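You operate a simulated robot arm through the tools that you are given. There is no shell and no other tool. Be economical: measure what you need, move in short steps, check, and stop when the job is done.

You run a simulated robot arm. Do the job below in one go: nothing can be reset, and whatever is moved stays where it is left.

## Task
Open the grey knob fully, draw the orange-knob rod up, push it home and lift the yellow lid.
Fine: the pump stays off.

The check looks at the end state, three seconds after you hand in, the way a careful person would. Anything else that was tipped, shoved, dropped, spilled or broken makes it a failure. A push-on lid holds only when it is set on centred and level and pressed home; a screw cap is set on level and turned clockwise until tight.

## Robot
A 6-joint arm with a two-finger parallel gripper, fixed in place. Base frame: the origin is at the foot of the arm, x ahead of it, y to its left, z up; the work surface is at about z = 760. Lengths are in mm, angles in rad, forces in N, time in s.
With the tool pointing down near the work surface it reaches from about 260 to 680 mm from the base axis. Its first joint turns from -1.152 to 1.152 rad. Payload 2.9 kg.
The tool frame sits at the grasp point between the pads (the TCP): z along the fingers, y along the line on which they close. The tips reach 30 mm beyond it. Largest opening 110 mm; finger width 20, thickness 10; the body of the gripper, 48 by 112 mm, starts 55 mm behind the TCP.
Orientation is that of the tool frame in the base frame, as a unit quaternion [x, y, z, w]. With the fingers straight down and closing along the base's y, the tool's x points along the base's -x, its y along +y and its z along -z.

## Interface
- The arm moves only by the tool nudge_tool. Its argument "commands" is a list of rows, each a list of 7 numbers: the shift along the base's x, y, z in mm, then the turn, a rotation vector about the base's x, y, z in rad, then the finger opening in mm, from 0 to 110. In form: [[dx, dy, dz, wx, wy, wz, fingers], ...]. A call has 1 to 10 rows; each row is the pose to reach, as a shift and turn from the pose commanded when the call began. Rows are played at 5 a second. More than 50 mm and 0.15 rad between two rows, or a gripper value outside its range, and nothing of the call is played. Where a pose cannot be reached the arm comes as near as it can. A force on the tool above 80 N (or 10 N above the force at the start of the call, whichever is more), or a blocked arm, ends the call early, and 0.2 s more pass. Each finger travels about 108 mm/s and halts on what it meets, pressing with about 26 N; the grip force reading is that of the motor and also rises with nothing between the fingers. The clock runs only during rows and for 0.2 s after the last one: add rows that repeat a pose to give the fingers time. The reply holds the time, the measured pose of the TCP, the force on the tool along the base axes, the opening and the grip force, in the units named above and with some noise, with the torque about the TCP (base axes, N m) and any sound that the robot's microphone picked up.
- Cameras (640 x 400 px; columns grow to the right, rows downward): "scene" is fixed at [89.1, 441.5, 1374.9]; the picture's right is [-0.72, -0.70, 0.00], its down [-0.35, 0.36, -0.86] and it looks along [0.60, -0.62, -0.50] (base axes); focal length 319 px, centre (320, 200). "wrist" rides on the gripper at [72, 17, -103] in the tool frame; the picture's right is [-0.23, 0.97, 0.00], its down [-0.76, -0.18, -0.62] and it looks along [-0.61, -0.14, 0.78] (tool axes); focal length 222 px, centre (320, 200). There is no depth. A picture from a camera that has moved, and an enlarged one, comes with that camera's place and axes in the base frame and with its lens. The place of the scene camera against the robot may be out by one fixed shift of up to 25 mm in any direction.
- snapshot(camera): a new picture of that camera. It takes no simulated time.
- inspect(camera, box): a new picture of the part [left, top, right, bottom] of that camera's present view, enlarged. It takes no simulated time.
- job_done(): hands the job in; it is judged then, once.

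Go step by step. Nothing tells you positions but the pictures and the camera data: compare them with the known pose of the tool, close in by small moves and look again before you grip or let go. The budget is 120 turns and 84 pictures, counting those below and the enlarged ones. Unless the task says otherwise, let go and move clear before handing in, and close with one line.

The tools are called after "Call:" by a JSON object that holds its "api" and its "payload". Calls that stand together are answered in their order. nudge_tool: Moves the arm, as the interface text tells. Its arguments: {"type":"object","properties":{"commands":{"type":"array","items":{"type":"array","items":{"type":"number"}}}},"required":["commands"]} The other tools are called the same way: snapshot (camera) takes a picture; inspect (camera, box) takes an enlarged picture of a part of a camera's view; job_done () hands the job in.

At the start:

```text
time: 0.0
tcp_pos: [385.4, 132.9, 1206.0]
orientation: [0.0, 1.0, 0.0, 0.0]
contact_force: [0.8, -0.7, -0.6]
ft_torque: [-0.01, -0.01, 0.02]
opening: 109.9
finger_force: 0.1
```

scene: 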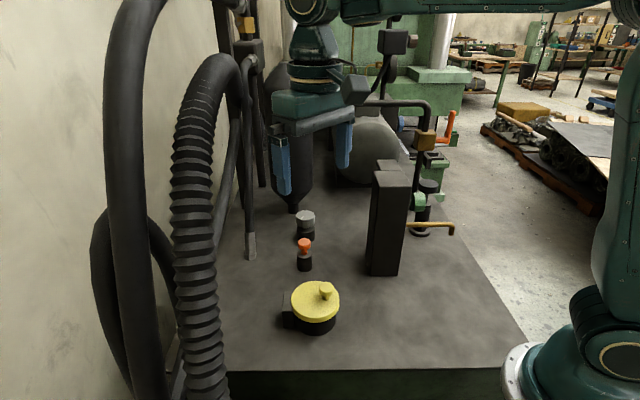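
wrist: 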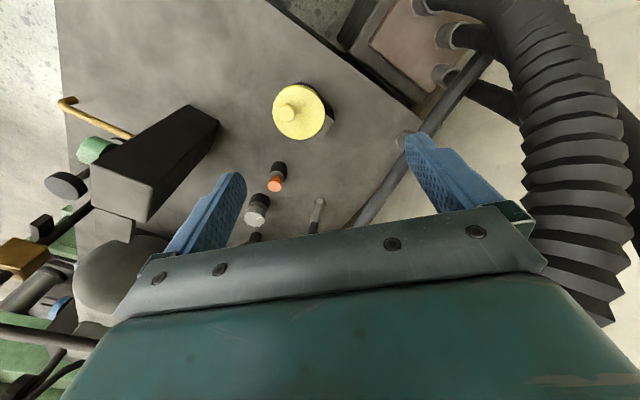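

I see a grey knob, an orange-knob rod and a yellow lid in a row on the bench. I'll enlarge each before planning.

Call:
{"api": "inspect", "payload": {"camera": "scene", "box": [240, 190, 400, 350]}}

Call:
{"api": "inspect", "payload": {"camera": "wrist", "box": [200, 70, 360, 250]}}

Call:
{"api": "inspect", "payload": {"camera": "scene", "box": [350, 90, 480, 290]}}

```text
2.50 times, centred on (320, 270) of scene
camera zoom: at [89.1, 441.5, 1374.9], right [-0.72, -0.7, 0.0], down [-0.35, 0.36, -0.86], along [0.6, -0.62, -0.5], focal length 797 px, centre (320, 25)
```

zoom: 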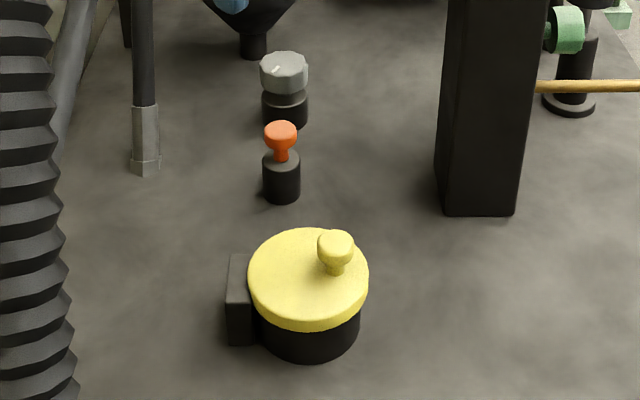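

```text
2.22 times, centred on (280, 160) of wrist
camera zoom: at [314.2, 149.6, 1310.8], right [0.23, 0.97, 0.0], down [0.76, -0.18, 0.62], along [0.61, -0.14, -0.78], focal length 494 px, centre (409, 289)
```

zoom: 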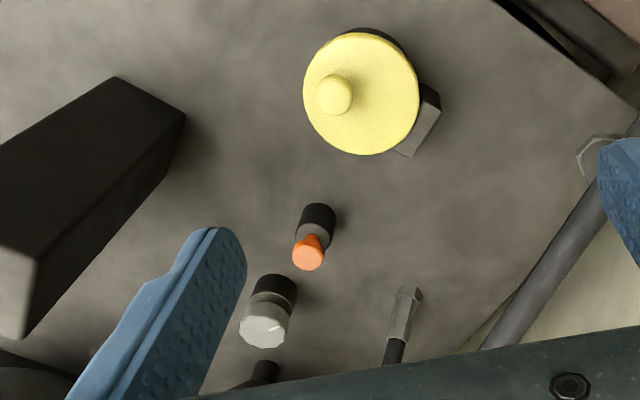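

```text
2.00 times, centred on (415, 190) of scene
camera zoom: at [89.1, 441.5, 1374.9], right [-0.72, -0.7, 0.0], down [-0.35, 0.36, -0.86], along [0.6, -0.62, -0.5], focal length 638 px, centre (130, 220)
```

zoom: 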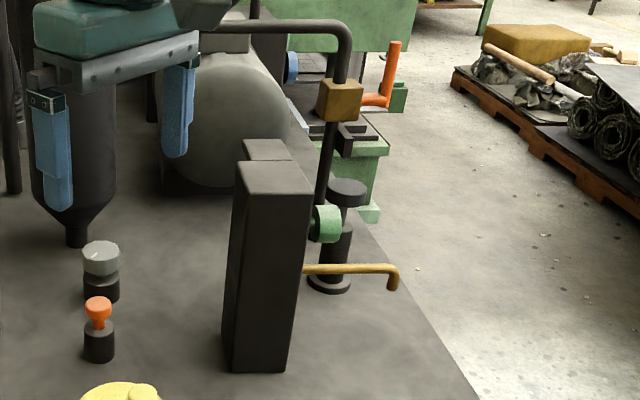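

Call:
{"api": "nudge_tool", "payload": {"commands": [[28, -29, -10, 0, 0, 0, 110], [56, -58, -30, 0, 0, 0, 90], [84, -87, -60, 0, 0, 0, 70], [112, -116, -90, 0, 0, 0, 60], [140, -145, -130, 0, 0, 0, 60], [165, -173, -170, 0, 0, 0, 60], [165, -173, -176, 0, 0, 0, 60]]}}

Call:
{"api": "snapshot", "payload": {"camera": "wrist"}}

Call:
{"api": "snapshot", "payload": {"camera": "scene"}}

```text
refused: row 3 steps farther than a row can; nothing moved
```

```text
78 pictures are left
camera wrist: at [314.2, 149.6, 1310.8], right [0.23, 0.97, 0.0], down [0.76, -0.18, 0.62], along [0.61, -0.14, -0.78], focal length 222 px, centre (320, 200)
```

wrist: 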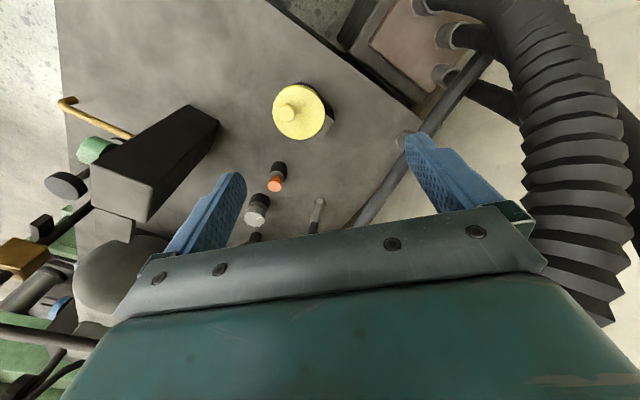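

```text
77 pictures are left
```

scene: 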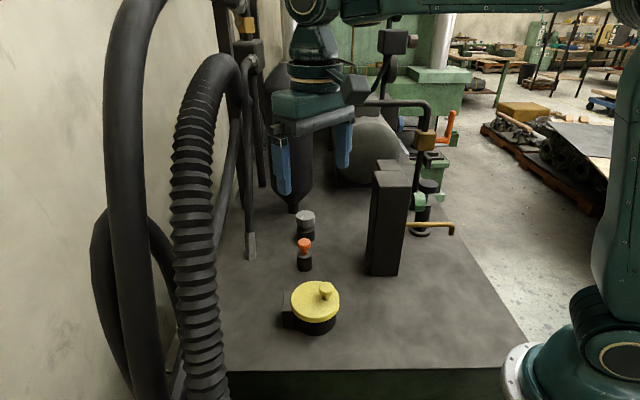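

The step was too long; same path with shorter steps.

Call:
{"api": "nudge_tool", "payload": {"commands": [[18, -19, -15, 0, 0, 0, 100], [36, -38, -35, 0, 0, 0, 90], [54, -57, -55, 0, 0, 0, 80], [73, -76, -75, 0, 0, 0, 70], [92, -96, -95, 0, 0, 0, 60], [111, -116, -115, 0, 0, 0, 60], [130, -136, -135, 0, 0, 0, 60], [148, -155, -155, 0, 0, 0, 60], [165, -173, -176, 0, 0, 0, 60]]}}

Call:
{"api": "snapshot", "payload": {"camera": "wrist"}}

Call:
{"api": "snapshot", "payload": {"camera": "scene"}}

```text
time: 2.0
tcp_pos: [550.1, -38.4, 1029.6]
orientation: [0.0, 1.0, 0.0, 0.001]
contact_force: [0.4, -0.3, -0.2]
ft_torque: [0.0, 0.03, -0.03]
opening: 60.3
finger_force: 0.1
```

```text
76 pictures are left
camera wrist: at [479.2, -23.3, 1134.0], right [0.23, 0.97, 0.0], down [0.76, -0.18, 0.62], along [0.61, -0.14, -0.78], focal length 222 px, centre (320, 200)
```

wrist: 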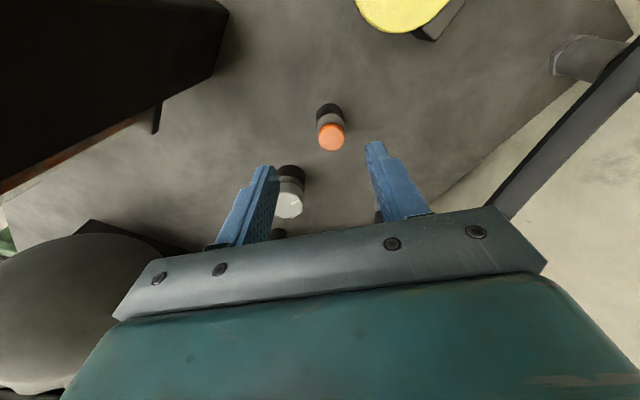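

```text
75 pictures are left
```

scene: 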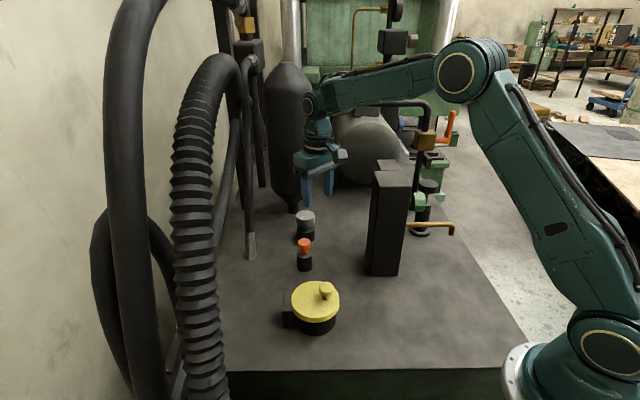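

Call:
{"api": "inspect", "payload": {"camera": "wrist", "box": [240, 90, 400, 250]}}

```text
2.50 times, centred on (320, 170) of wrist
camera zoom: at [479.2, -23.3, 1134.0], right [0.23, 0.97, 0.0], down [0.76, -0.18, 0.62], along [0.61, -0.14, -0.78], focal length 555 px, centre (320, 275)
```

zoom: 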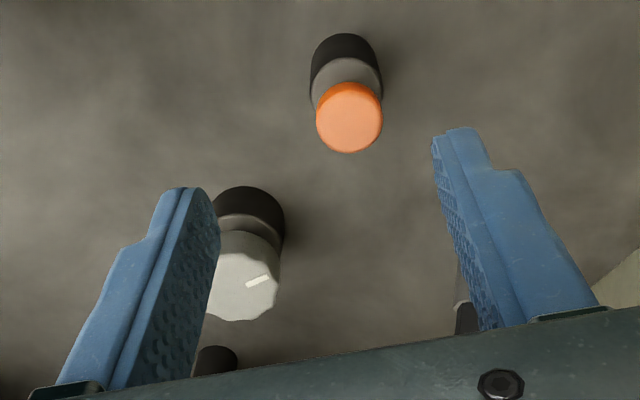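

Triangulated: orange cap top ≈ (603,-35,845), grey knob top ≈ (697,-127,848). I move above the grey knob to test the reach.

Call:
{"api": "nudge_tool", "payload": {"commands": [[20, -12, -5, 0, 0, 0, 65], [40, -24, -10, 0, 0, 0, 70], [60, -36, -20, 0, 0, 0, 80], [80, -48, -35, 0, 0, 0, 80], [100, -60, -50, 0, 0, 0, 80], [116, -70, -65, 0, 0, 0, 80], [132, -80, -80, 0, 0, 0, 80], [147, -88.5, -90, 0, 0, 0, 80], [147, -88.5, -100, 0, 0, 0, 80]]}}

Call:
{"api": "snapshot", "payload": {"camera": "wrist"}}

Call:
{"api": "snapshot", "payload": {"camera": "scene"}}

```text
time: 4.0
tcp_pos: [668.2, -121.5, 932.8]
orientation: [0.0, 1.0, 0.0, -0.001]
contact_force: [-0.5, -0.2, 0.8]
ft_torque: [-0.06, 0.03, 0.02]
opening: 79.7
finger_force: 0.1
out of reach, approached as far as the arm can: row 7, 8, 9
```

```text
73 pictures are left
camera wrist: at [595.7, -105.0, 1037.3], right [0.23, 0.97, 0.0], down [0.76, -0.18, 0.62], along [0.61, -0.14, -0.78], focal length 222 px, centre (320, 200)
```

wrist: 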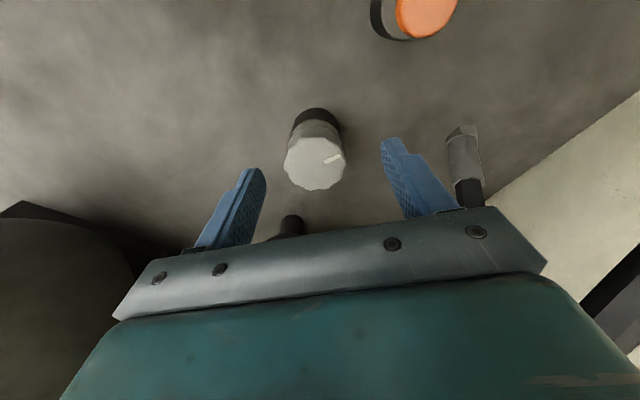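

```text
72 pictures are left
```

scene: 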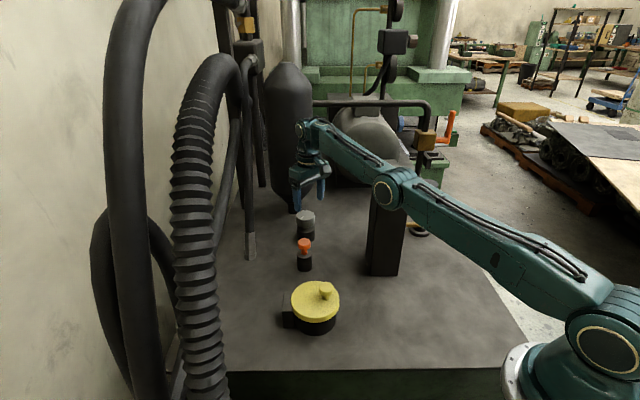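

The grey knob is at ≈ (708,-134, top 835), too far for a vertical tool. I tilt the fingers outward by about 0.5 rad, at height.

Call:
{"api": "nudge_tool", "payload": {"commands": [[-20, 10, 10, 0, 0, 0, 80], [-40, 15, 20, 0, -0.1, 0, 80], [-40, 15, 20, 0, -0.22, 0, 80], [-40, 15, 20, 0, -0.34, 0, 80], [-40, 15, 20, 0, -0.46, 0, 80], [-40, 15, 20, 0, -0.5, 0, 80]]}}

Call:
{"api": "snapshot", "payload": {"camera": "scene"}}

```text
time: 5.4
tcp_pos: [627.0, -107.1, 953.0]
orientation: [0.0, 0.969, -0.001, 0.247]
contact_force: [0.1, 0.7, -0.1]
ft_torque: [-0.01, -0.01, 0.01]
opening: 79.9
finger_force: 0.1
out of reach, approached as far as the arm can: row 1, 2
```

```text
71 pictures are left
```

scene: 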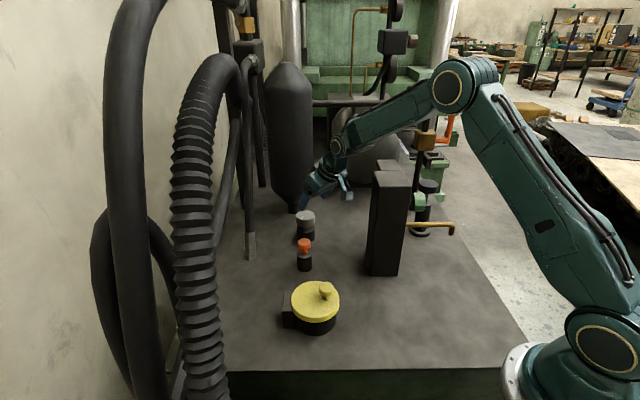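

Call:
{"api": "nudge_tool", "payload": {"commands": [[5, 0, -5, 0, 0, -0.12, 80], [15, -5, -10, 0, 0, -0.24, 80], [25, -8, -15, 0, 0, -0.36, 80], [35, -11, -20, 0, 0, -0.48, 80], [45, -15, -25, 0, 0, -0.6, 80], [55, -18, -30, 0, 0, -0.72, 80], [65, -21, -35, 0, 0, -0.84, 80], [75, -25, -40, 0, 0, -0.96, 80], [78, -26, -43, 0, 0, -1.0, 80]]}}

Call:
{"api": "snapshot", "payload": {"camera": "scene"}}

Call:
{"api": "snapshot", "payload": {"camera": "wrist"}}

```text
time: 7.4
tcp_pos: [704.8, -131.3, 910.3]
orientation: [0.465, 0.85, -0.119, 0.216]
contact_force: [0.8, -0.1, -0.2]
ft_torque: [0.01, -0.01, -0.01]
opening: 80.0
finger_force: 0.1
```

```text
70 pictures are left
```

scene: 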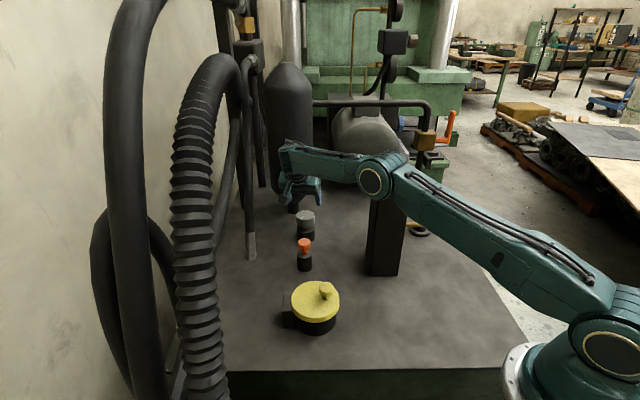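

```text
69 pictures are left
camera wrist: at [659.1, -28.6, 967.2], right [0.93, 0.36, 0.11], down [0.05, -0.41, 0.91], along [0.37, -0.84, -0.4], focal length 222 px, centre (320, 200)
```

wrist: 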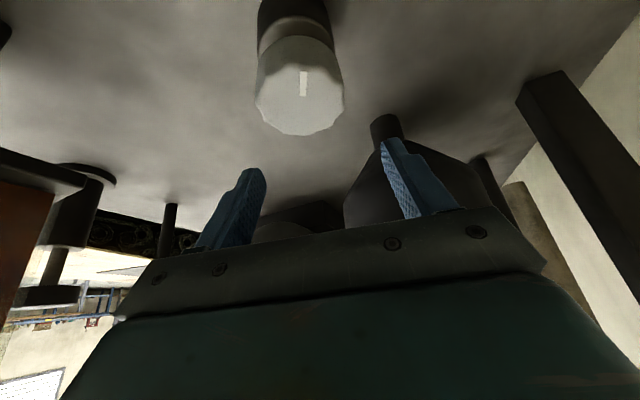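

Call:
{"api": "nudge_tool", "payload": {"commands": [[0, 0, -15, 0, 0, 0, 80], [0, 0, -30, 0, 0, 0, 80]]}}

Call:
{"api": "snapshot", "payload": {"camera": "wrist"}}

Call:
{"api": "inspect", "payload": {"camera": "scene", "box": [220, 120, 420, 280]}}

```text
time: 8.0
tcp_pos: [705.1, -133.6, 879.7]
orientation: [0.465, 0.85, -0.119, 0.217]
contact_force: [0.0, -0.1, 0.5]
ft_torque: [0.0, -0.02, -0.01]
opening: 80.3
finger_force: 0.1
```

```text
68 pictures are left
camera wrist: at [659.3, -29.6, 937.0], right [0.93, 0.36, 0.11], down [0.05, -0.41, 0.91], along [0.37, -0.84, -0.4], focal length 222 px, centre (320, 200)
```

wrist: 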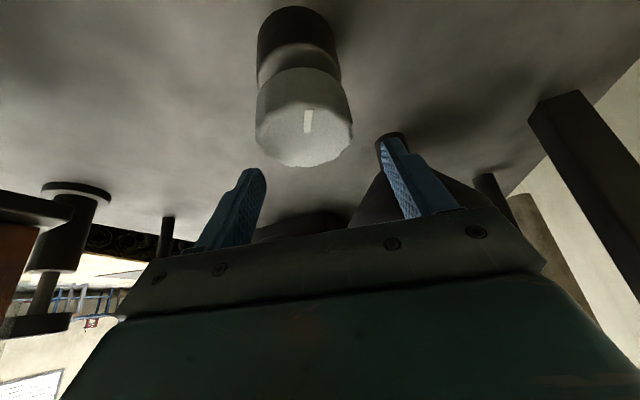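

```text
2.50 times, centred on (320, 200) of scene
camera zoom: at [89.1, 441.5, 1374.9], right [-0.72, -0.7, 0.0], down [-0.35, 0.36, -0.86], along [0.6, -0.62, -0.5], focal length 797 px, centre (320, 200)
```

zoom: 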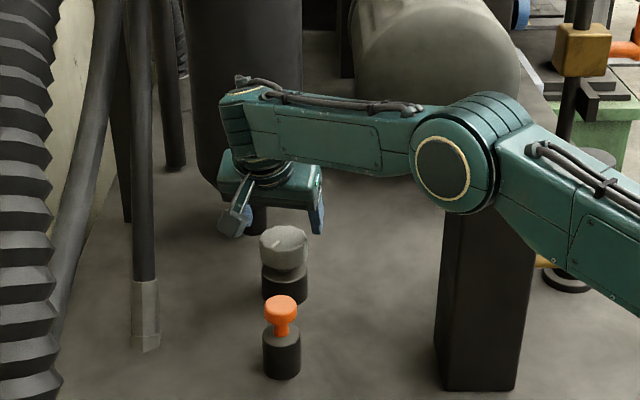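

Call:
{"api": "nudge_tool", "payload": {"commands": [[-4, 4, -8, 0, 0, 0, 80], [-8, 8, -14, 0, 0, 0, 80], [-8, 8, -22, 0, 0, 0, 80]]}}

Call:
{"api": "snapshot", "payload": {"camera": "wrist"}}

Call:
{"api": "inspect", "payload": {"camera": "scene", "box": [260, 170, 360, 250]}}

```text
time: 8.8
tcp_pos: [697.8, -125.3, 857.6]
orientation: [0.464, 0.85, -0.118, 0.218]
contact_force: [-0.3, -0.5, -0.3]
ft_torque: [0.02, 0.01, -0.01]
opening: 80.2
finger_force: 0.0
```

```text
66 pictures are left
camera wrist: at [651.1, -20.7, 915.2], right [0.93, 0.36, 0.11], down [0.05, -0.41, 0.91], along [0.37, -0.84, -0.4], focal length 222 px, centre (320, 200)
```

wrist: 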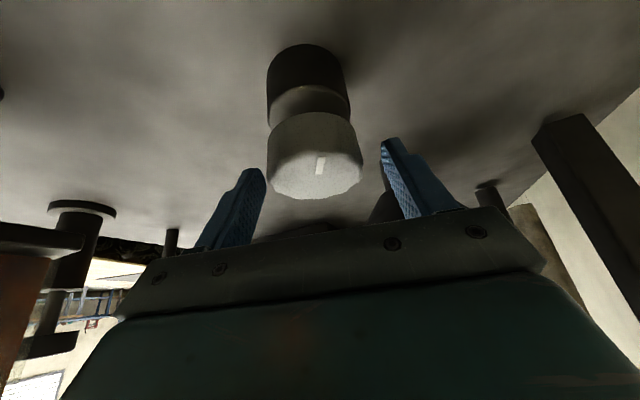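

```text
5.00 times, centred on (310, 210) of scene
camera zoom: at [89.0, 441.5, 1374.9], right [-0.72, -0.7, 0.0], down [-0.35, 0.36, -0.86], along [0.6, -0.62, -0.5], focal length 1595 px, centre (370, 150)
```

zoom: 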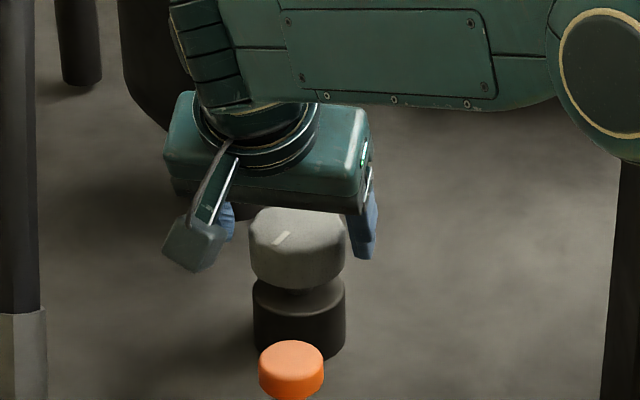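

Call:
{"api": "nudge_tool", "payload": {"commands": [[-1, 0, -7, 0, 0, 0, 80], [-1.5, 0, -14, 0, 0, 0, 80], [-1.5, 0, -14, 0, 0, 0, 70], [-1.5, 0, -14, 0, 0, 0, 62], [-1.5, 0, -14, 0, 0, 0, 54], [-1.5, 0, -14, 0, 0, 0, 46], [-1.5, 0, -14, 0, 0, 0, 40]]}}

Call:
{"api": "snapshot", "payload": {"camera": "wrist"}}

Call:
{"api": "inspect", "payload": {"camera": "scene", "box": [260, 170, 360, 250]}}

```text
time: 10.4
tcp_pos: [694.4, -126.9, 843.3]
orientation: [0.466, 0.85, -0.119, 0.216]
contact_force: [-13.7, -5.2, 2.9]
ft_torque: [0.22, 0.17, -0.09]
opening: 59.7
finger_force: 44.9
```

```text
64 pictures are left
camera wrist: at [648.9, -21.7, 901.2], right [0.93, 0.36, 0.11], down [0.05, -0.41, 0.91], along [0.37, -0.84, -0.4], focal length 222 px, centre (320, 200)
```

wrist: 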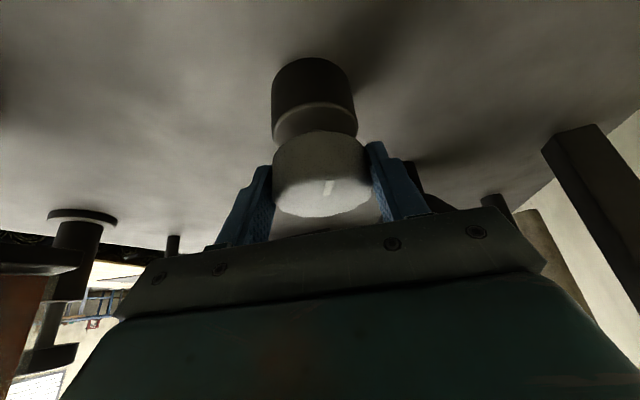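

```text
5.00 times, centred on (310, 210) of scene
camera zoom: at [88.7, 441.4, 1375.0], right [-0.72, -0.7, 0.0], down [-0.35, 0.36, -0.86], along [0.6, -0.62, -0.5], focal length 1595 px, centre (370, 150)
```

zoom: 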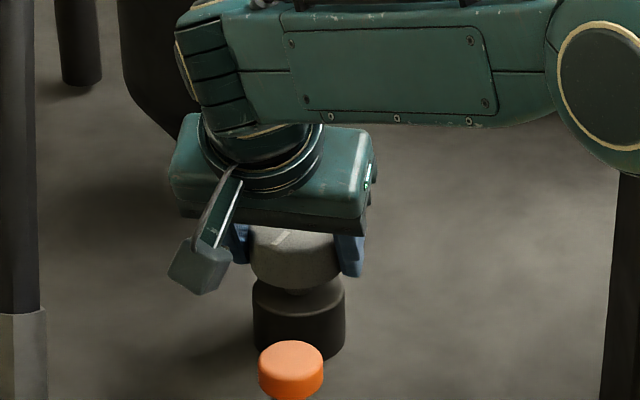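

Gripped. I turn counter-clockwise a little first and watch the forces.

Call:
{"api": "nudge_tool", "payload": {"commands": [[-2, -1.5, 0, 0, 0, 0, 40], [-2.5, -2, 0, 0, 0, 0.1, 40], [-3, -2.4, 0, 0, 0, 0.2, 40], [-3.6, -2.9, 0, 0, 0, 0.3, 40]]}}

Call:
{"api": "inspect", "payload": {"camera": "scene", "box": [260, 170, 360, 250]}}

```text
time: 11.4
tcp_pos: [692.8, -128.0, 845.1]
orientation: [0.331, 0.91, -0.085, 0.233]
contact_force: [-1.9, -1.5, -5.1]
ft_torque: [0.13, -0.93, -0.03]
opening: 59.6
finger_force: 44.9
```

```text
5.00 times, centred on (310, 210) of scene
camera zoom: at [89.1, 441.5, 1375.0], right [-0.72, -0.7, 0.0], down [-0.35, 0.36, -0.86], along [0.6, -0.62, -0.5], focal length 1595 px, centre (370, 150)
```

zoom: 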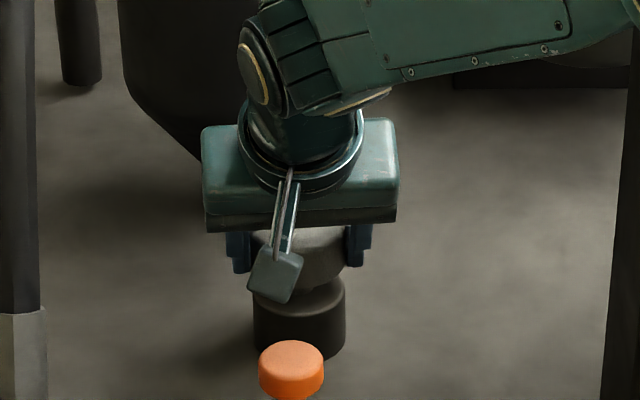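

Call:
{"api": "inspect", "payload": {"camera": "wrist", "box": [240, 40, 400, 240]}}

```text
2.00 times, centred on (320, 140) of wrist
camera zoom: at [617.3, -42.4, 901.1], right [0.78, 0.62, 0.11], down [0.17, -0.37, 0.91], along [0.6, -0.69, -0.4], focal length 444 px, centre (320, 320)
```

zoom: 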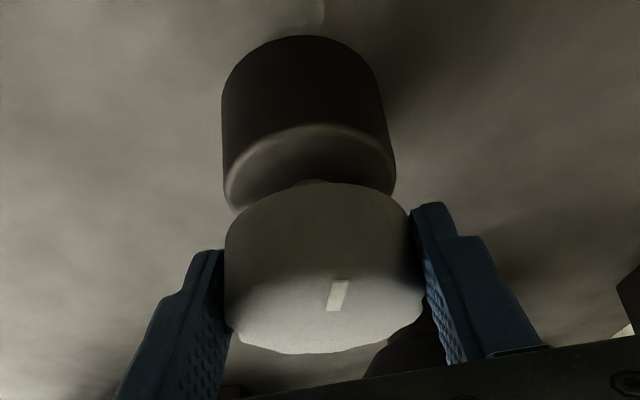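

The mark turns along with the gripper and resistance is low. Continuing.

Call:
{"api": "nudge_tool", "payload": {"commands": [[-0.5, -0.6, 0, 0, 0, 0.12, 40], [-0.9, -1.3, 0, 0, 0, 0.24, 40], [-1.2, -2.1, 0, 0, 0, 0.36, 40], [-1.4, -3, 0, 0, 0, 0.48, 40], [-1.6, -3.8, 0, 0, 0, 0.6, 40], [-1.6, -4.6, 0, 0, 0, 0.72, 40], [-1.5, -5.4, 0, 0, 0, 0.84, 40], [-1.4, -6.3, 0, 0, 0, 0.96, 40]]}}

Call:
{"api": "inspect", "payload": {"camera": "wrist", "box": [240, 40, 400, 240]}}

Call:
{"api": "snapshot", "payload": {"camera": "scene"}}

```text
time: 13.2
tcp_pos: [691.2, -137.6, 844.0]
orientation: [-0.125, 0.961, 0.031, 0.245]
contact_force: [-7.1, -17.6, 0.7]
ft_torque: [0.73, 1.1, -0.18]
opening: 59.9
finger_force: 45.2
```

```text
2.00 times, centred on (320, 140) of wrist
camera zoom: at [577.4, -149.2, 901.3], right [-0.05, 0.99, 0.11], down [0.4, -0.08, 0.91], along [0.91, 0.09, -0.4], focal length 444 px, centre (320, 320)
```

zoom: 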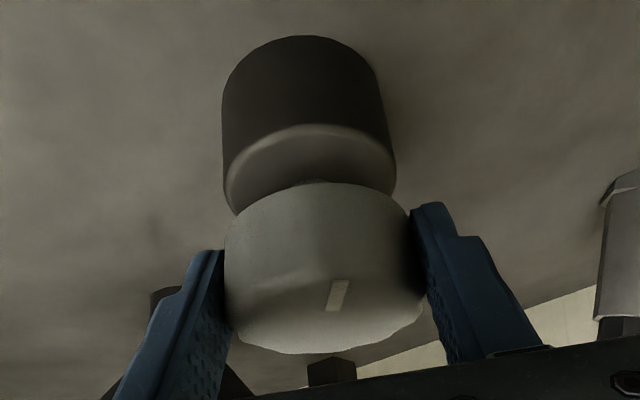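

```text
59 pictures are left
```

scene: 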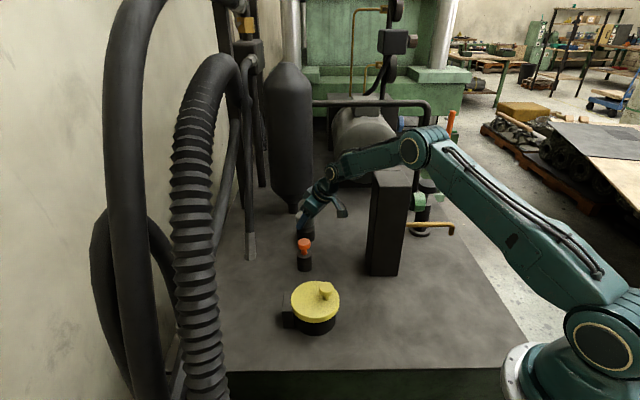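

Turned about 1.26 rad without meeting a stop; the forearm is getting close to the box, so I release and ratchet back.

Call:
{"api": "nudge_tool", "payload": {"commands": [[0, -1, 0, 0, 0, 0, 65], [0, -1, 0, 0, 0, 0, 85], [0, -1, 0, 0, 0, -0.14, 85], [0, 0, 0, 0, 0, -0.28, 85], [0, 1, 0, 0, 0, -0.42, 85], [0, 2, 0, 0, 0, -0.56, 85], [1, 3, 0, 0, 0, -0.7, 85], [1.5, 4, 0, 0, 0, -0.84, 85], [2, 5, 0, 0, 0, -0.98, 85], [3, 6, 0, 0, 0, -1.12, 85]]}}

Call:
{"api": "snapshot", "payload": {"camera": "wrist"}}

```text
time: 15.4
tcp_pos: [692.7, -128.6, 844.3]
orientation: [0.405, 0.88, -0.103, 0.225]
contact_force: [0.1, 0.0, 0.6]
ft_torque: [-0.02, 0.02, 0.0]
opening: 85.0
finger_force: 0.1
```

```text
58 pictures are left
camera wrist: at [633.5, -31.4, 901.4], right [0.87, 0.48, 0.11], down [0.11, -0.4, 0.91], along [0.48, -0.78, -0.4], focal length 222 px, centre (320, 200)
```

wrist: 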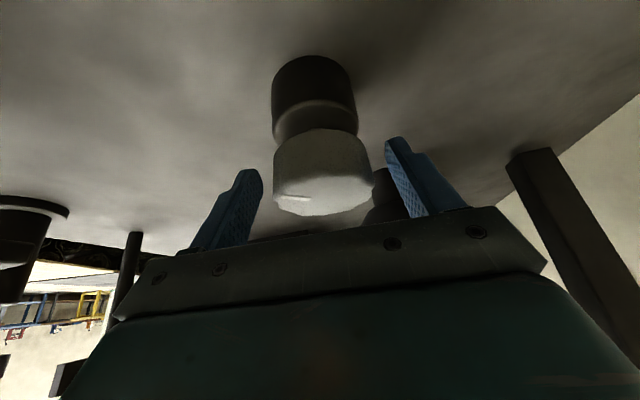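

Call:
{"api": "nudge_tool", "payload": {"commands": [[1.5, 0.5, 0, 0, 0, -0.14, 85], [3, 1, 0, 0, 0, -0.28, 85], [4.3, 1.6, 0, 0, 0, -0.4, 85], [4.3, 1.6, 0, 0, 0, -0.4, 75], [4.3, 1.6, 0, 0, 0, -0.4, 65], [4.3, 1.6, 0, 0, 0, -0.4, 55], [4.3, 1.6, 0, 0, 0, -0.4, 45], [4.3, 1.6, 0, 0, 0, -0.4, 40]]}}

```text
time: 17.2
tcp_pos: [689.1, -114.8, 839.8]
orientation: [0.563, 0.789, -0.143, 0.201]
contact_force: [47.7, 18.2, -15.8]
ft_torque: [-0.09, -0.46, 1.13]
opening: 66.3
finger_force: 26.4
out of reach, approached as far as the arm can: row 3, 4, 5, 6, 7, 8
```

The last pose was out of reach and the grip went off-centre. I open and go back to the earlier yaw.

Call:
{"api": "nudge_tool", "payload": {"commands": [[0, 0, 0, 0, 0, 0, 75], [0, 0, 0, 0, 0, 0, 90], [0, 0, 0, 0, 0, 0.1, 90], [2, -5, 2, 0, 0, 0.2, 90], [4, -11, 4, 0, 0, 0.28, 90]]}}

Call:
{"api": "snapshot", "payload": {"camera": "wrist"}}

Call:
{"api": "inspect", "payload": {"camera": "scene", "box": [260, 170, 360, 250]}}

```text
time: 18.4
tcp_pos: [710.8, -132.2, 845.9]
orientation: [0.457, 0.855, -0.118, 0.217]
contact_force: [-0.2, 0.7, -0.5]
ft_torque: [-0.01, -0.03, -0.03]
opening: 90.0
finger_force: 0.0
out of reach, approached as far as the arm can: row 3, 4, 5
```

```text
57 pictures are left
camera wrist: at [663.1, -28.4, 902.6], right [0.92, 0.38, 0.11], down [0.06, -0.41, 0.91], along [0.39, -0.83, -0.4], focal length 222 px, centre (320, 200)
```

wrist: 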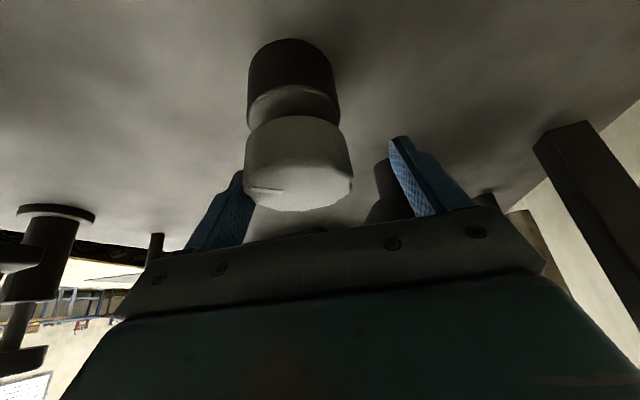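

```text
5.00 times, centred on (310, 210) of scene
camera zoom: at [89.0, 441.5, 1374.9], right [-0.72, -0.7, 0.0], down [-0.35, 0.36, -0.86], along [0.6, -0.62, -0.5], focal length 1595 px, centre (370, 150)
```

zoom: 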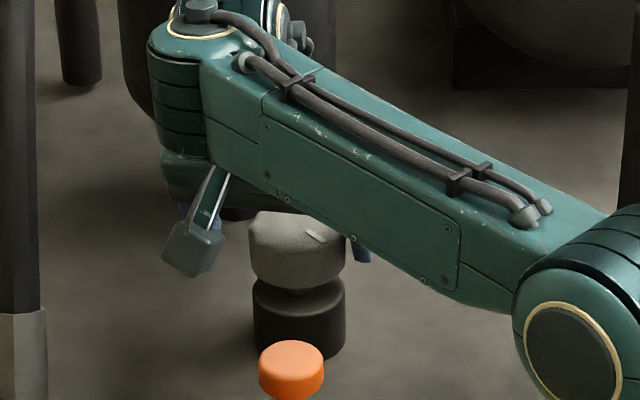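

Call:
{"api": "nudge_tool", "payload": {"commands": [[-8, 2, 0, 0, 0, 0, 90], [-15.7, 4.4, -2, 0, 0, 0, 90], [-15.7, 4.4, -2, 0, 0, 0, 85]]}}

```text
time: 19.2
tcp_pos: [710.6, -126.9, 844.2]
orientation: [0.457, 0.854, -0.118, 0.217]
contact_force: [-1.7, -3.1, -0.3]
ft_torque: [0.04, -0.09, 0.02]
opening: 86.2
finger_force: 1.4
out of reach, approached as far as the arm can: row 1, 2
```

Call:
{"api": "nudge_tool", "payload": {"commands": [[0, 0, 10, 0, 0, 0, 90], [0, 0, 25, 0, 0, 0, 90], [0, 0, 40, 0, 0, 0, 90], [-5, 0, 50, 0, 0, 0.1, 90]]}}

Call:
{"api": "snapshot", "payload": {"camera": "scene"}}

```text
time: 20.2
tcp_pos: [719.7, -126.4, 898.3]
orientation: [0.413, 0.877, -0.107, 0.223]
contact_force: [0.0, 0.0, 0.2]
ft_torque: [0.01, 0.01, -0.02]
opening: 90.1
finger_force: 0.1
out of reach, approached as far as the arm can: row 1, 2, 3, 4
```

```text
55 pictures are left
```

scene: 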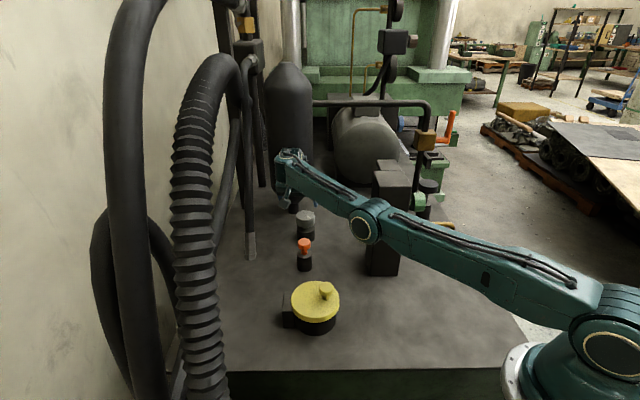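

The elbow is stretched straight. I retract inward and upward with the yaw turning back, so it bends upward again.

Call:
{"api": "nudge_tool", "payload": {"commands": [[-20, 0, 10, 0, 0, 0.14, 90], [-40, 0, 20, 0, 0, 0.28, 90], [-60, 0, 30, 0, 0, 0.42, 90], [-80, 0, 40, 0, 0, 0.56, 90], [-90, 0, 45, 0, 0, 0.7, 90]]}}

Call:
{"api": "snapshot", "payload": {"camera": "scene"}}

```text
time: 21.1
tcp_pos: [773.5, -146.3, 1028.3]
orientation: [0.247, 0.897, -0.06, 0.361]
contact_force: [-14.2, 0.3, 8.3]
ft_torque: [-0.36, 0.25, -0.85]
opening: 93.4
finger_force: 3.2
out of reach, approached as far as the arm can: row 1, 2, 3
stopped in row 4: the force on the tool passed its limit at 98 N (the readings are from after the stop); the commanded pose is now the measured one
```

```text
54 pictures are left
```

scene: 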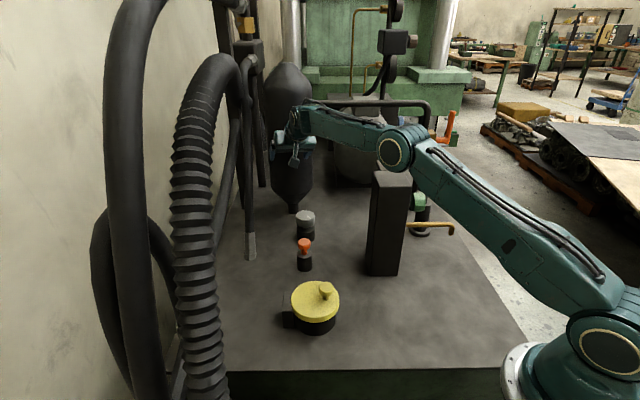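

The arm swung out and touched the dark vessel. I back away from it in small steps.

Call:
{"api": "nudge_tool", "payload": {"commands": [[-10, 3, 0, 0, 0, 0, 90], [-25, 6, 0, 0, 0, 0, 90], [-45, 10, 0, 0, 0, 0, 90], [-70, 15, 0, 0, 0, 0, 90], [-95, 20, 0, 0, 0, 0, 90], [-120, 25, 0, 0, 0, 0, 90]]}}

Call:
{"api": "snapshot", "payload": {"camera": "scene"}}

Call:
{"api": "snapshot", "payload": {"camera": "wrist"}}

```text
time: 22.5
tcp_pos: [653.2, -120.3, 1026.0]
orientation: [0.245, 0.899, -0.059, 0.359]
contact_force: [0.0, -0.3, -0.6]
ft_torque: [0.02, -0.01, -0.02]
opening: 90.1
finger_force: 0.1
```

```text
53 pictures are left
```

scene: 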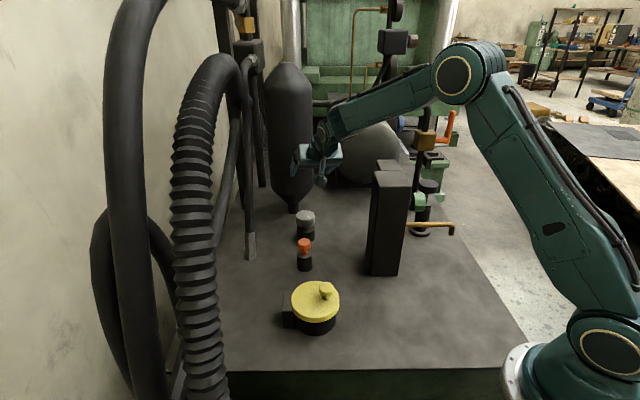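

```text
52 pictures are left
camera wrist: at [553.1, -46.8, 1056.1], right [0.61, 0.76, 0.22], down [0.0, -0.28, 0.96], along [0.79, -0.59, -0.17], focal length 222 px, centre (320, 200)
```

wrist: 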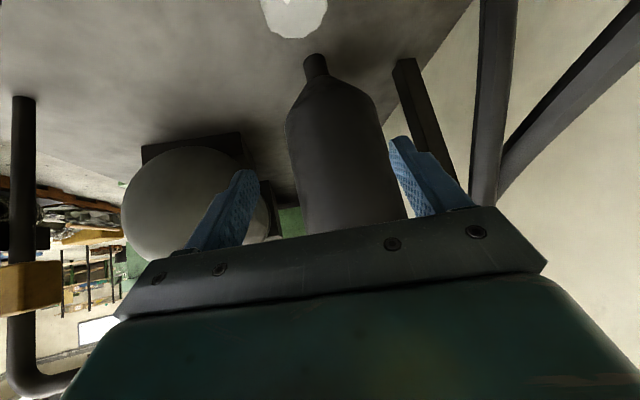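

The vessel still stands in place and the elbow is up again. I set the tilt to about 0.55 and come back toward the knob.

Call:
{"api": "nudge_tool", "payload": {"commands": [[0, 0, -15, 0.05, 0.084, 0, 90], [5, 0, -30, 0.099, 0.168, 0, 90], [15, 0, -50, 0.099, 0.168, 0, 90], [22, 0, -76, 0.099, 0.168, 0, 90]]}}

```text
time: 23.5
tcp_pos: [675.0, -118.8, 951.4]
orientation: [0.256, 0.928, -0.036, 0.27]
contact_force: [-0.6, -0.9, 0.3]
ft_torque: [0.01, -0.01, 0.0]
opening: 90.0
finger_force: 0.0
```

Call:
{"api": "nudge_tool", "payload": {"commands": [[0, 0, 0, -0.0616, 0.0353, 0, 90], [5, -3, -15, -0.0616, 0.0353, 0, 90]]}}

Call:
{"api": "nudge_tool", "payload": {"commands": [[4, -2, -5, 0, 0, -0.12, 88], [8, -4, -15, 0, 0, -0.24, 88], [12, -6, -25, 0, 0, -0.36, 88], [15, -7.5, -36, 0, 0, -0.4, 88]]}}

Call:
{"api": "snapshot", "payload": {"camera": "wrist"}}

Call:
{"api": "snapshot", "payload": {"camera": "scene"}}

```text
time: 24.1
tcp_pos: [679.9, -124.3, 937.1]
orientation: [0.248, 0.93, -0.069, 0.262]
contact_force: [0.9, 0.2, -0.4]
ft_torque: [-0.01, -0.01, -0.01]
opening: 89.9
finger_force: 0.1
```

```text
time: 25.1
tcp_pos: [696.0, -129.7, 900.9]
orientation: [0.428, 0.862, -0.119, 0.243]
contact_force: [0.2, 0.2, -0.1]
ft_torque: [-0.04, 0.03, -0.01]
opening: 87.9
finger_force: 0.1
```

```text
51 pictures are left
camera wrist: at [639.4, -28.6, 951.7], right [0.89, 0.43, 0.12], down [0.05, -0.37, 0.93], along [0.45, -0.82, -0.35], focal length 222 px, centre (320, 200)
```

wrist: 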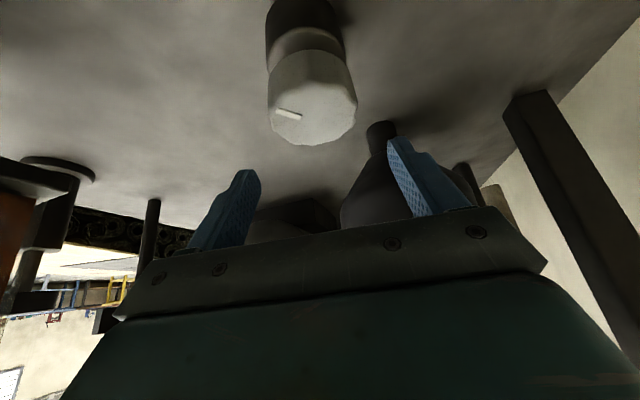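

```text
50 pictures are left
```

scene: 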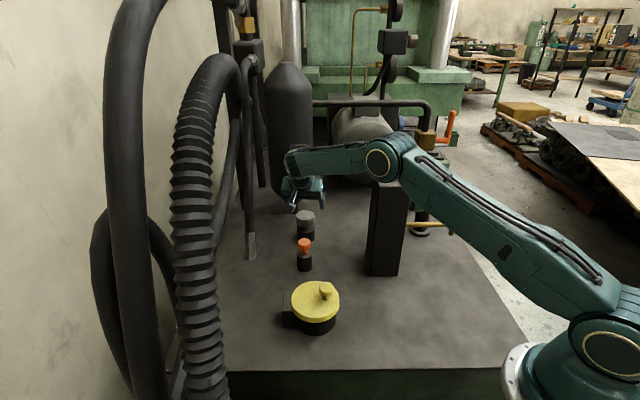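

Call:
{"api": "nudge_tool", "payload": {"commands": [[0, 0, -20, 0, 0, 0, 85], [-1, 0.5, -40, 0, 0, 0, 85], [-1, 0.5, -57, 0, 0, 0, 85], [-1, 0.5, -57, 0, 0, 0, 75], [-1, 0.5, -57, 0, 0, 0, 65], [-1, 0.5, -57, 0, 0, 0, 55], [-1, 0.5, -57, 0, 0, 0, 45], [-1, 0.5, -57, 0, 0, 0, 40]]}}

Call:
{"api": "inspect", "payload": {"camera": "wrist", "box": [240, 40, 400, 240]}}

```text
time: 26.9
tcp_pos: [694.9, -127.9, 842.0]
orientation: [0.427, 0.863, -0.119, 0.244]
contact_force: [14.7, 6.2, -6.4]
ft_torque: [-0.27, -0.4, 0.12]
opening: 59.6
finger_force: 45.2
```

```text
2.00 times, centred on (320, 140) of wrist
camera zoom: at [639.1, -26.7, 894.4], right [0.89, 0.44, 0.12], down [0.05, -0.37, 0.93], along [0.45, -0.82, -0.35], focal length 444 px, centre (320, 320)
```

zoom: 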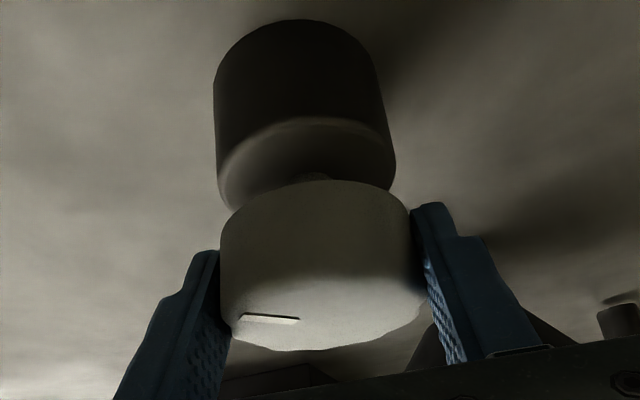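

Call:
{"api": "nudge_tool", "payload": {"commands": [[0.5, 0, 0, 0, 0, 0.12, 40], [-0.5, -0.7, 0, 0, 0, 0.24, 40], [-1, -1.5, 0, 0, 0, 0.36, 40], [-1.5, -2.4, 0, 0, 0, 0.48, 40], [-2, -3.4, 0, 0, 0, 0.6, 40], [-2.2, -4.4, 0, 0, 0, 0.72, 40], [-2.3, -5.4, 0, 0, 0, 0.84, 40], [-2.3, -6.4, 0, 0, 0, 0.96, 40], [-2.2, -7.4, 0, 0, 0, 1.08, 40], [-2.1, -8, 0, 0, 0, 1.15, 40]]}}

Call:
{"api": "inspect", "payload": {"camera": "wrist", "box": [240, 40, 400, 240]}}

Call:
{"api": "snapshot", "payload": {"camera": "scene"}}

```text
time: 29.1
tcp_pos: [692.9, -135.7, 842.6]
orientation: [-0.112, 0.956, 0.034, 0.269]
contact_force: [5.4, 16.9, 0.7]
ft_torque: [-0.28, -0.05, -1.59]
opening: 59.5
finger_force: 44.9
```

```text
2.00 times, centred on (320, 140) of wrist
camera zoom: at [576.9, -146.7, 894.2], right [-0.04, 0.99, 0.12], down [0.36, -0.1, 0.93], along [0.93, 0.08, -0.35], focal length 444 px, centre (320, 320)
```

zoom: 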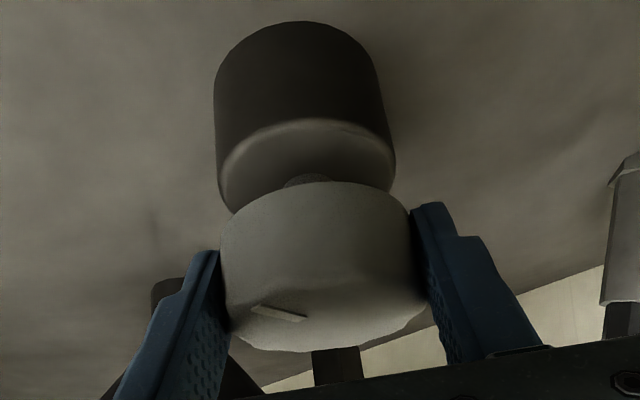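

```text
47 pictures are left
```

scene: 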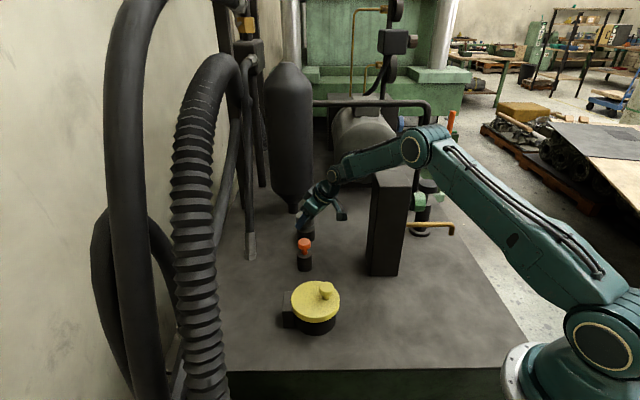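

Torque has risen and the mark has slipped against the pads, which suggests the end stop. I re-grip 0.6 rad back and turn again to confirm.

Call:
{"api": "nudge_tool", "payload": {"commands": [[0, 1, 0, 0, 0, 0, 65], [0, 1, 0, 0, 0, 0, 84], [0, 1, 0, 0, 0, -0.12, 84], [0, 2, 0, 0, 0, -0.24, 84], [0, 2.5, 0, 0, 0, -0.36, 84], [0, 3, 0, 0, 0, -0.48, 84], [0, 3.5, 0, 0, 0, -0.6, 84], [0, 3.5, 0, 0, 0, -0.6, 70], [0, 3.5, 0, 0, 0, -0.6, 55], [0, 3.5, 0, 0, 0, -0.6, 40]]}}

Call:
{"api": "inspect", "payload": {"camera": "wrist", "box": [240, 40, 400, 240]}}

Call:
{"api": "nudge_tool", "payload": {"commands": [[0, 0, 0, 0, 0, 0, 40], [0, -0.5, 0, 0, 0, 0.12, 40], [0, -1.5, 0, 0, 0, 0.24, 40], [0, -2.5, 0, 0, 0, 0.36, 40], [0, -3, 0, 0, 0, 0.48, 40]]}}

Call:
{"api": "inspect", "payload": {"camera": "wrist", "box": [240, 40, 400, 240]}}

```text
time: 31.3
tcp_pos: [694.9, -131.6, 842.5]
orientation: [0.176, 0.946, -0.049, 0.267]
contact_force: [8.9, 11.9, -4.2]
ft_torque: [-0.51, -0.52, -0.17]
opening: 59.5
finger_force: 44.8
```

```text
2.00 times, centred on (320, 140) of wrist
camera zoom: at [592.5, -75.3, 894.2], right [0.53, 0.84, 0.12], down [0.24, -0.29, 0.93], along [0.81, -0.46, -0.35], focal length 444 px, centre (320, 320)
```

zoom: 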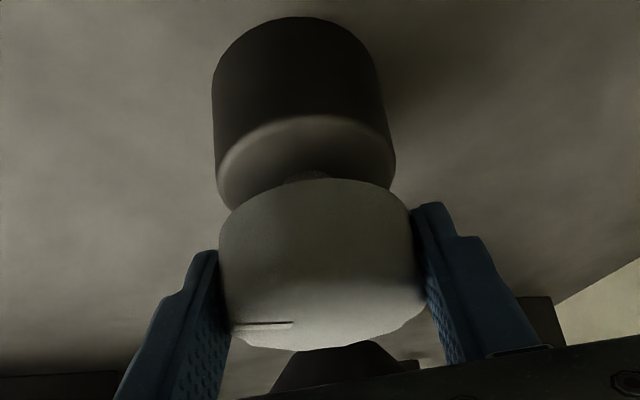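

```text
time: 32.5
tcp_pos: [692.7, -134.2, 842.9]
orientation: [-0.055, 0.961, 0.017, 0.27]
contact_force: [5.6, 17.4, 0.2]
ft_torque: [-0.51, 0.18, -0.84]
opening: 59.5
finger_force: 44.6
```

```text
2.00 times, centred on (320, 140) of wrist
camera zoom: at [577.0, -132.0, 894.4], right [0.08, 0.99, 0.12], down [0.34, -0.14, 0.93], along [0.94, -0.03, -0.35], focal length 444 px, centre (320, 320)
```

zoom: 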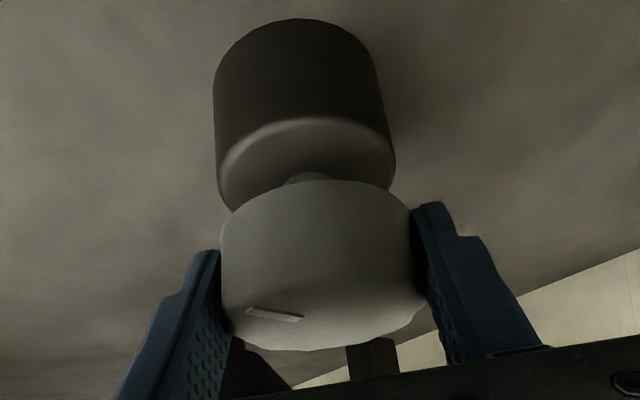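

The knob stays fixed while the pads slip on it, so the grey knob is at its open stop. I release, lift and bring the tool upright for the orange rod.

Call:
{"api": "nudge_tool", "payload": {"commands": [[0, 1, 0, 0, 0, 0, 70], [0, 1, 0, 0, 0, 0, 88], [0, 1, 20, 0, 0, 0, 88], [0, 2, 50, 0, 0, 0, 88], [0, 2, 80, 0, 0, 0, 88], [-10, 10, 110, 0, 0, 0, 80], [-25, 25, 130, 0, 0, 0, 70], [-45, 45, 140, 0, 0, 0, 70], [-65, 65, 145, 0, 0, 0, 70], [-88, 95, 145, 0, 0, 0, 70]]}}

Call:
{"api": "nudge_tool", "payload": {"commands": [[0, 0, 0, -0.016, 0.14, 0, 70], [0, 0, 0, -0.032, 0.28, 0, 70], [0, 0, 0, -0.048, 0.42, 0, 70], [0, 0, 0, -0.063, 0.545, 0, 70]]}}

Call:
{"api": "snapshot", "payload": {"camera": "scene"}}

Call:
{"api": "snapshot", "payload": {"camera": "wrist"}}

```text
time: 34.7
tcp_pos: [604.5, -42.0, 987.0]
orientation: [-0.052, 0.961, 0.017, 0.271]
contact_force: [-0.1, 0.8, 0.2]
ft_torque: [0.0, -0.02, 0.03]
opening: 69.7
finger_force: 0.1
```

```text
time: 35.7
tcp_pos: [604.7, -42.8, 988.4]
orientation: [-0.054, 0.999, 0.0, -0.001]
contact_force: [0.2, -0.1, -0.7]
ft_torque: [0.02, 0.0, -0.01]
opening: 70.0
finger_force: 0.0
```

```text
44 pictures are left
```

scene: 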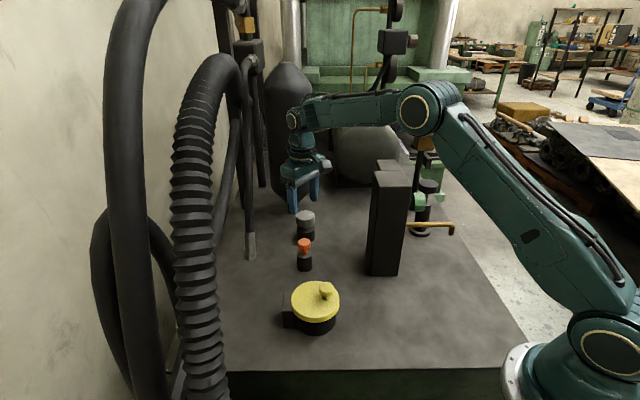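

```text
43 pictures are left
camera wrist: at [531.4, -33.4, 1092.5], right [0.12, 0.99, 0.0], down [0.78, -0.09, 0.62], along [0.62, -0.08, -0.78], focal length 222 px, centre (320, 200)
```

wrist: 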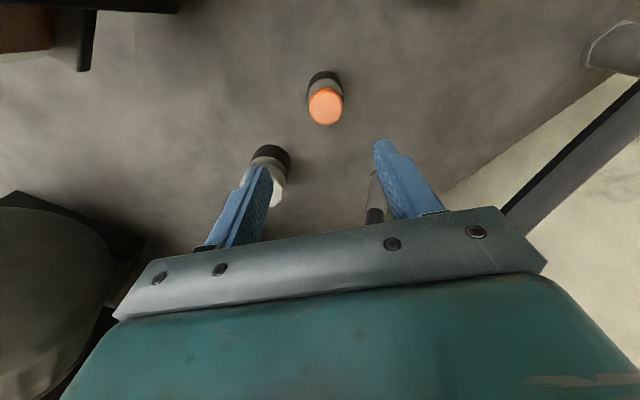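

Call:
{"api": "nudge_tool", "payload": {"commands": [[-1, 3, -30, 0, 0, 0, 65], [-2, 6, -60, 0, 0, 0, 65], [-2.5, 6.5, -90, 0, 0, 0, 65], [-2.5, 6.5, -110, 0, 0, 0, 65]]}}

Call:
{"api": "inspect", "payload": {"camera": "wrist", "box": [200, 40, 440, 240]}}

Call:
{"api": "inspect", "payload": {"camera": "scene", "box": [260, 190, 360, 280]}}

```text
time: 36.7
tcp_pos: [602.7, -35.9, 877.7]
orientation: [-0.055, 0.998, 0.0, -0.001]
contact_force: [-0.2, -0.3, -1.0]
ft_torque: [-0.02, 0.01, 0.0]
opening: 64.9
finger_force: 0.0
```

```text
2.00 times, centred on (320, 140) of wrist
camera zoom: at [528.4, -27.2, 982.6], right [0.12, 0.99, 0.0], down [0.78, -0.09, 0.62], along [0.62, -0.07, -0.78], focal length 444 px, centre (320, 320)
```

zoom: 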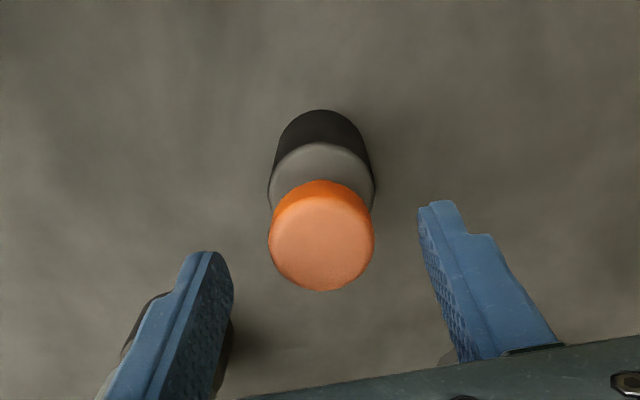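

```text
4.44 times, centred on (310, 235) of scene
camera zoom: at [89.1, 441.5, 1374.9], right [-0.72, -0.7, 0.0], down [-0.35, 0.36, -0.86], along [0.6, -0.62, -0.5], focal length 1418 px, centre (364, 44)
```

zoom: 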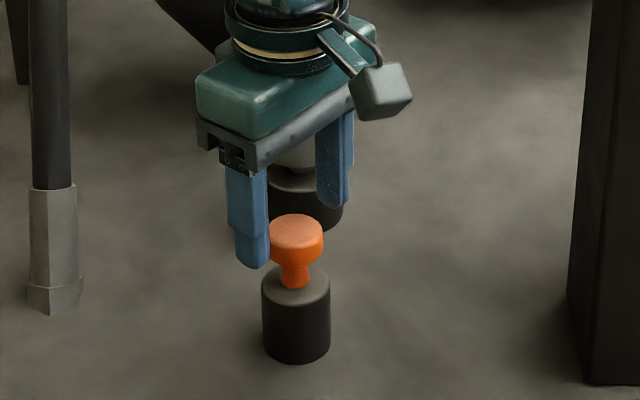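

The cap sits on the TCP axis. Descending and closing on it.

Call:
{"api": "nudge_tool", "payload": {"commands": [[0, 0.5, -15, 0, 0, 0, 65], [0, 0.5, -31, 0, 0, 0, 60], [0, 0.5, -31, 0, 0, 0, 50], [0, 0.5, -31, 0, 0, 0, 40], [0, 0.5, -31, 0, 0, 0, 30], [0, 0.5, -31, 0, 0, 0, 20], [0, 0.5, -31, 0, 0, 0, 20]]}}

Call:
{"api": "inspect", "payload": {"camera": "scene", "box": [260, 190, 360, 280]}}

```text
time: 38.3
tcp_pos: [602.0, -34.6, 848.6]
orientation: [-0.056, 0.998, 0.0, 0.0]
contact_force: [-0.4, 3.0, -0.4]
ft_torque: [0.0, 0.02, -0.12]
opening: 34.6
finger_force: 44.7
```

```text
4.44 times, centred on (310, 235) of scene
camera zoom: at [89.1, 441.6, 1374.9], right [-0.72, -0.7, 0.0], down [-0.35, 0.36, -0.86], along [0.6, -0.62, -0.5], focal length 1418 px, centre (364, 44)
```

zoom: 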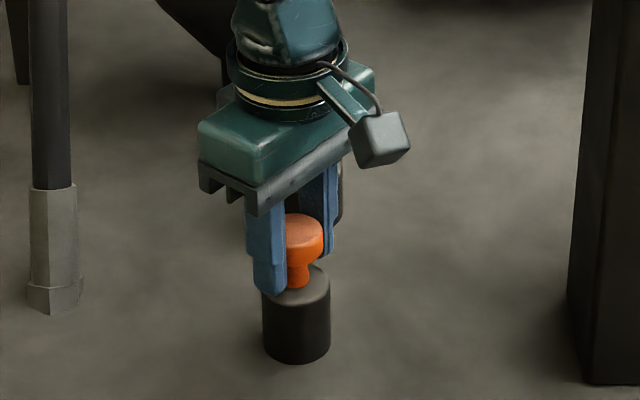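

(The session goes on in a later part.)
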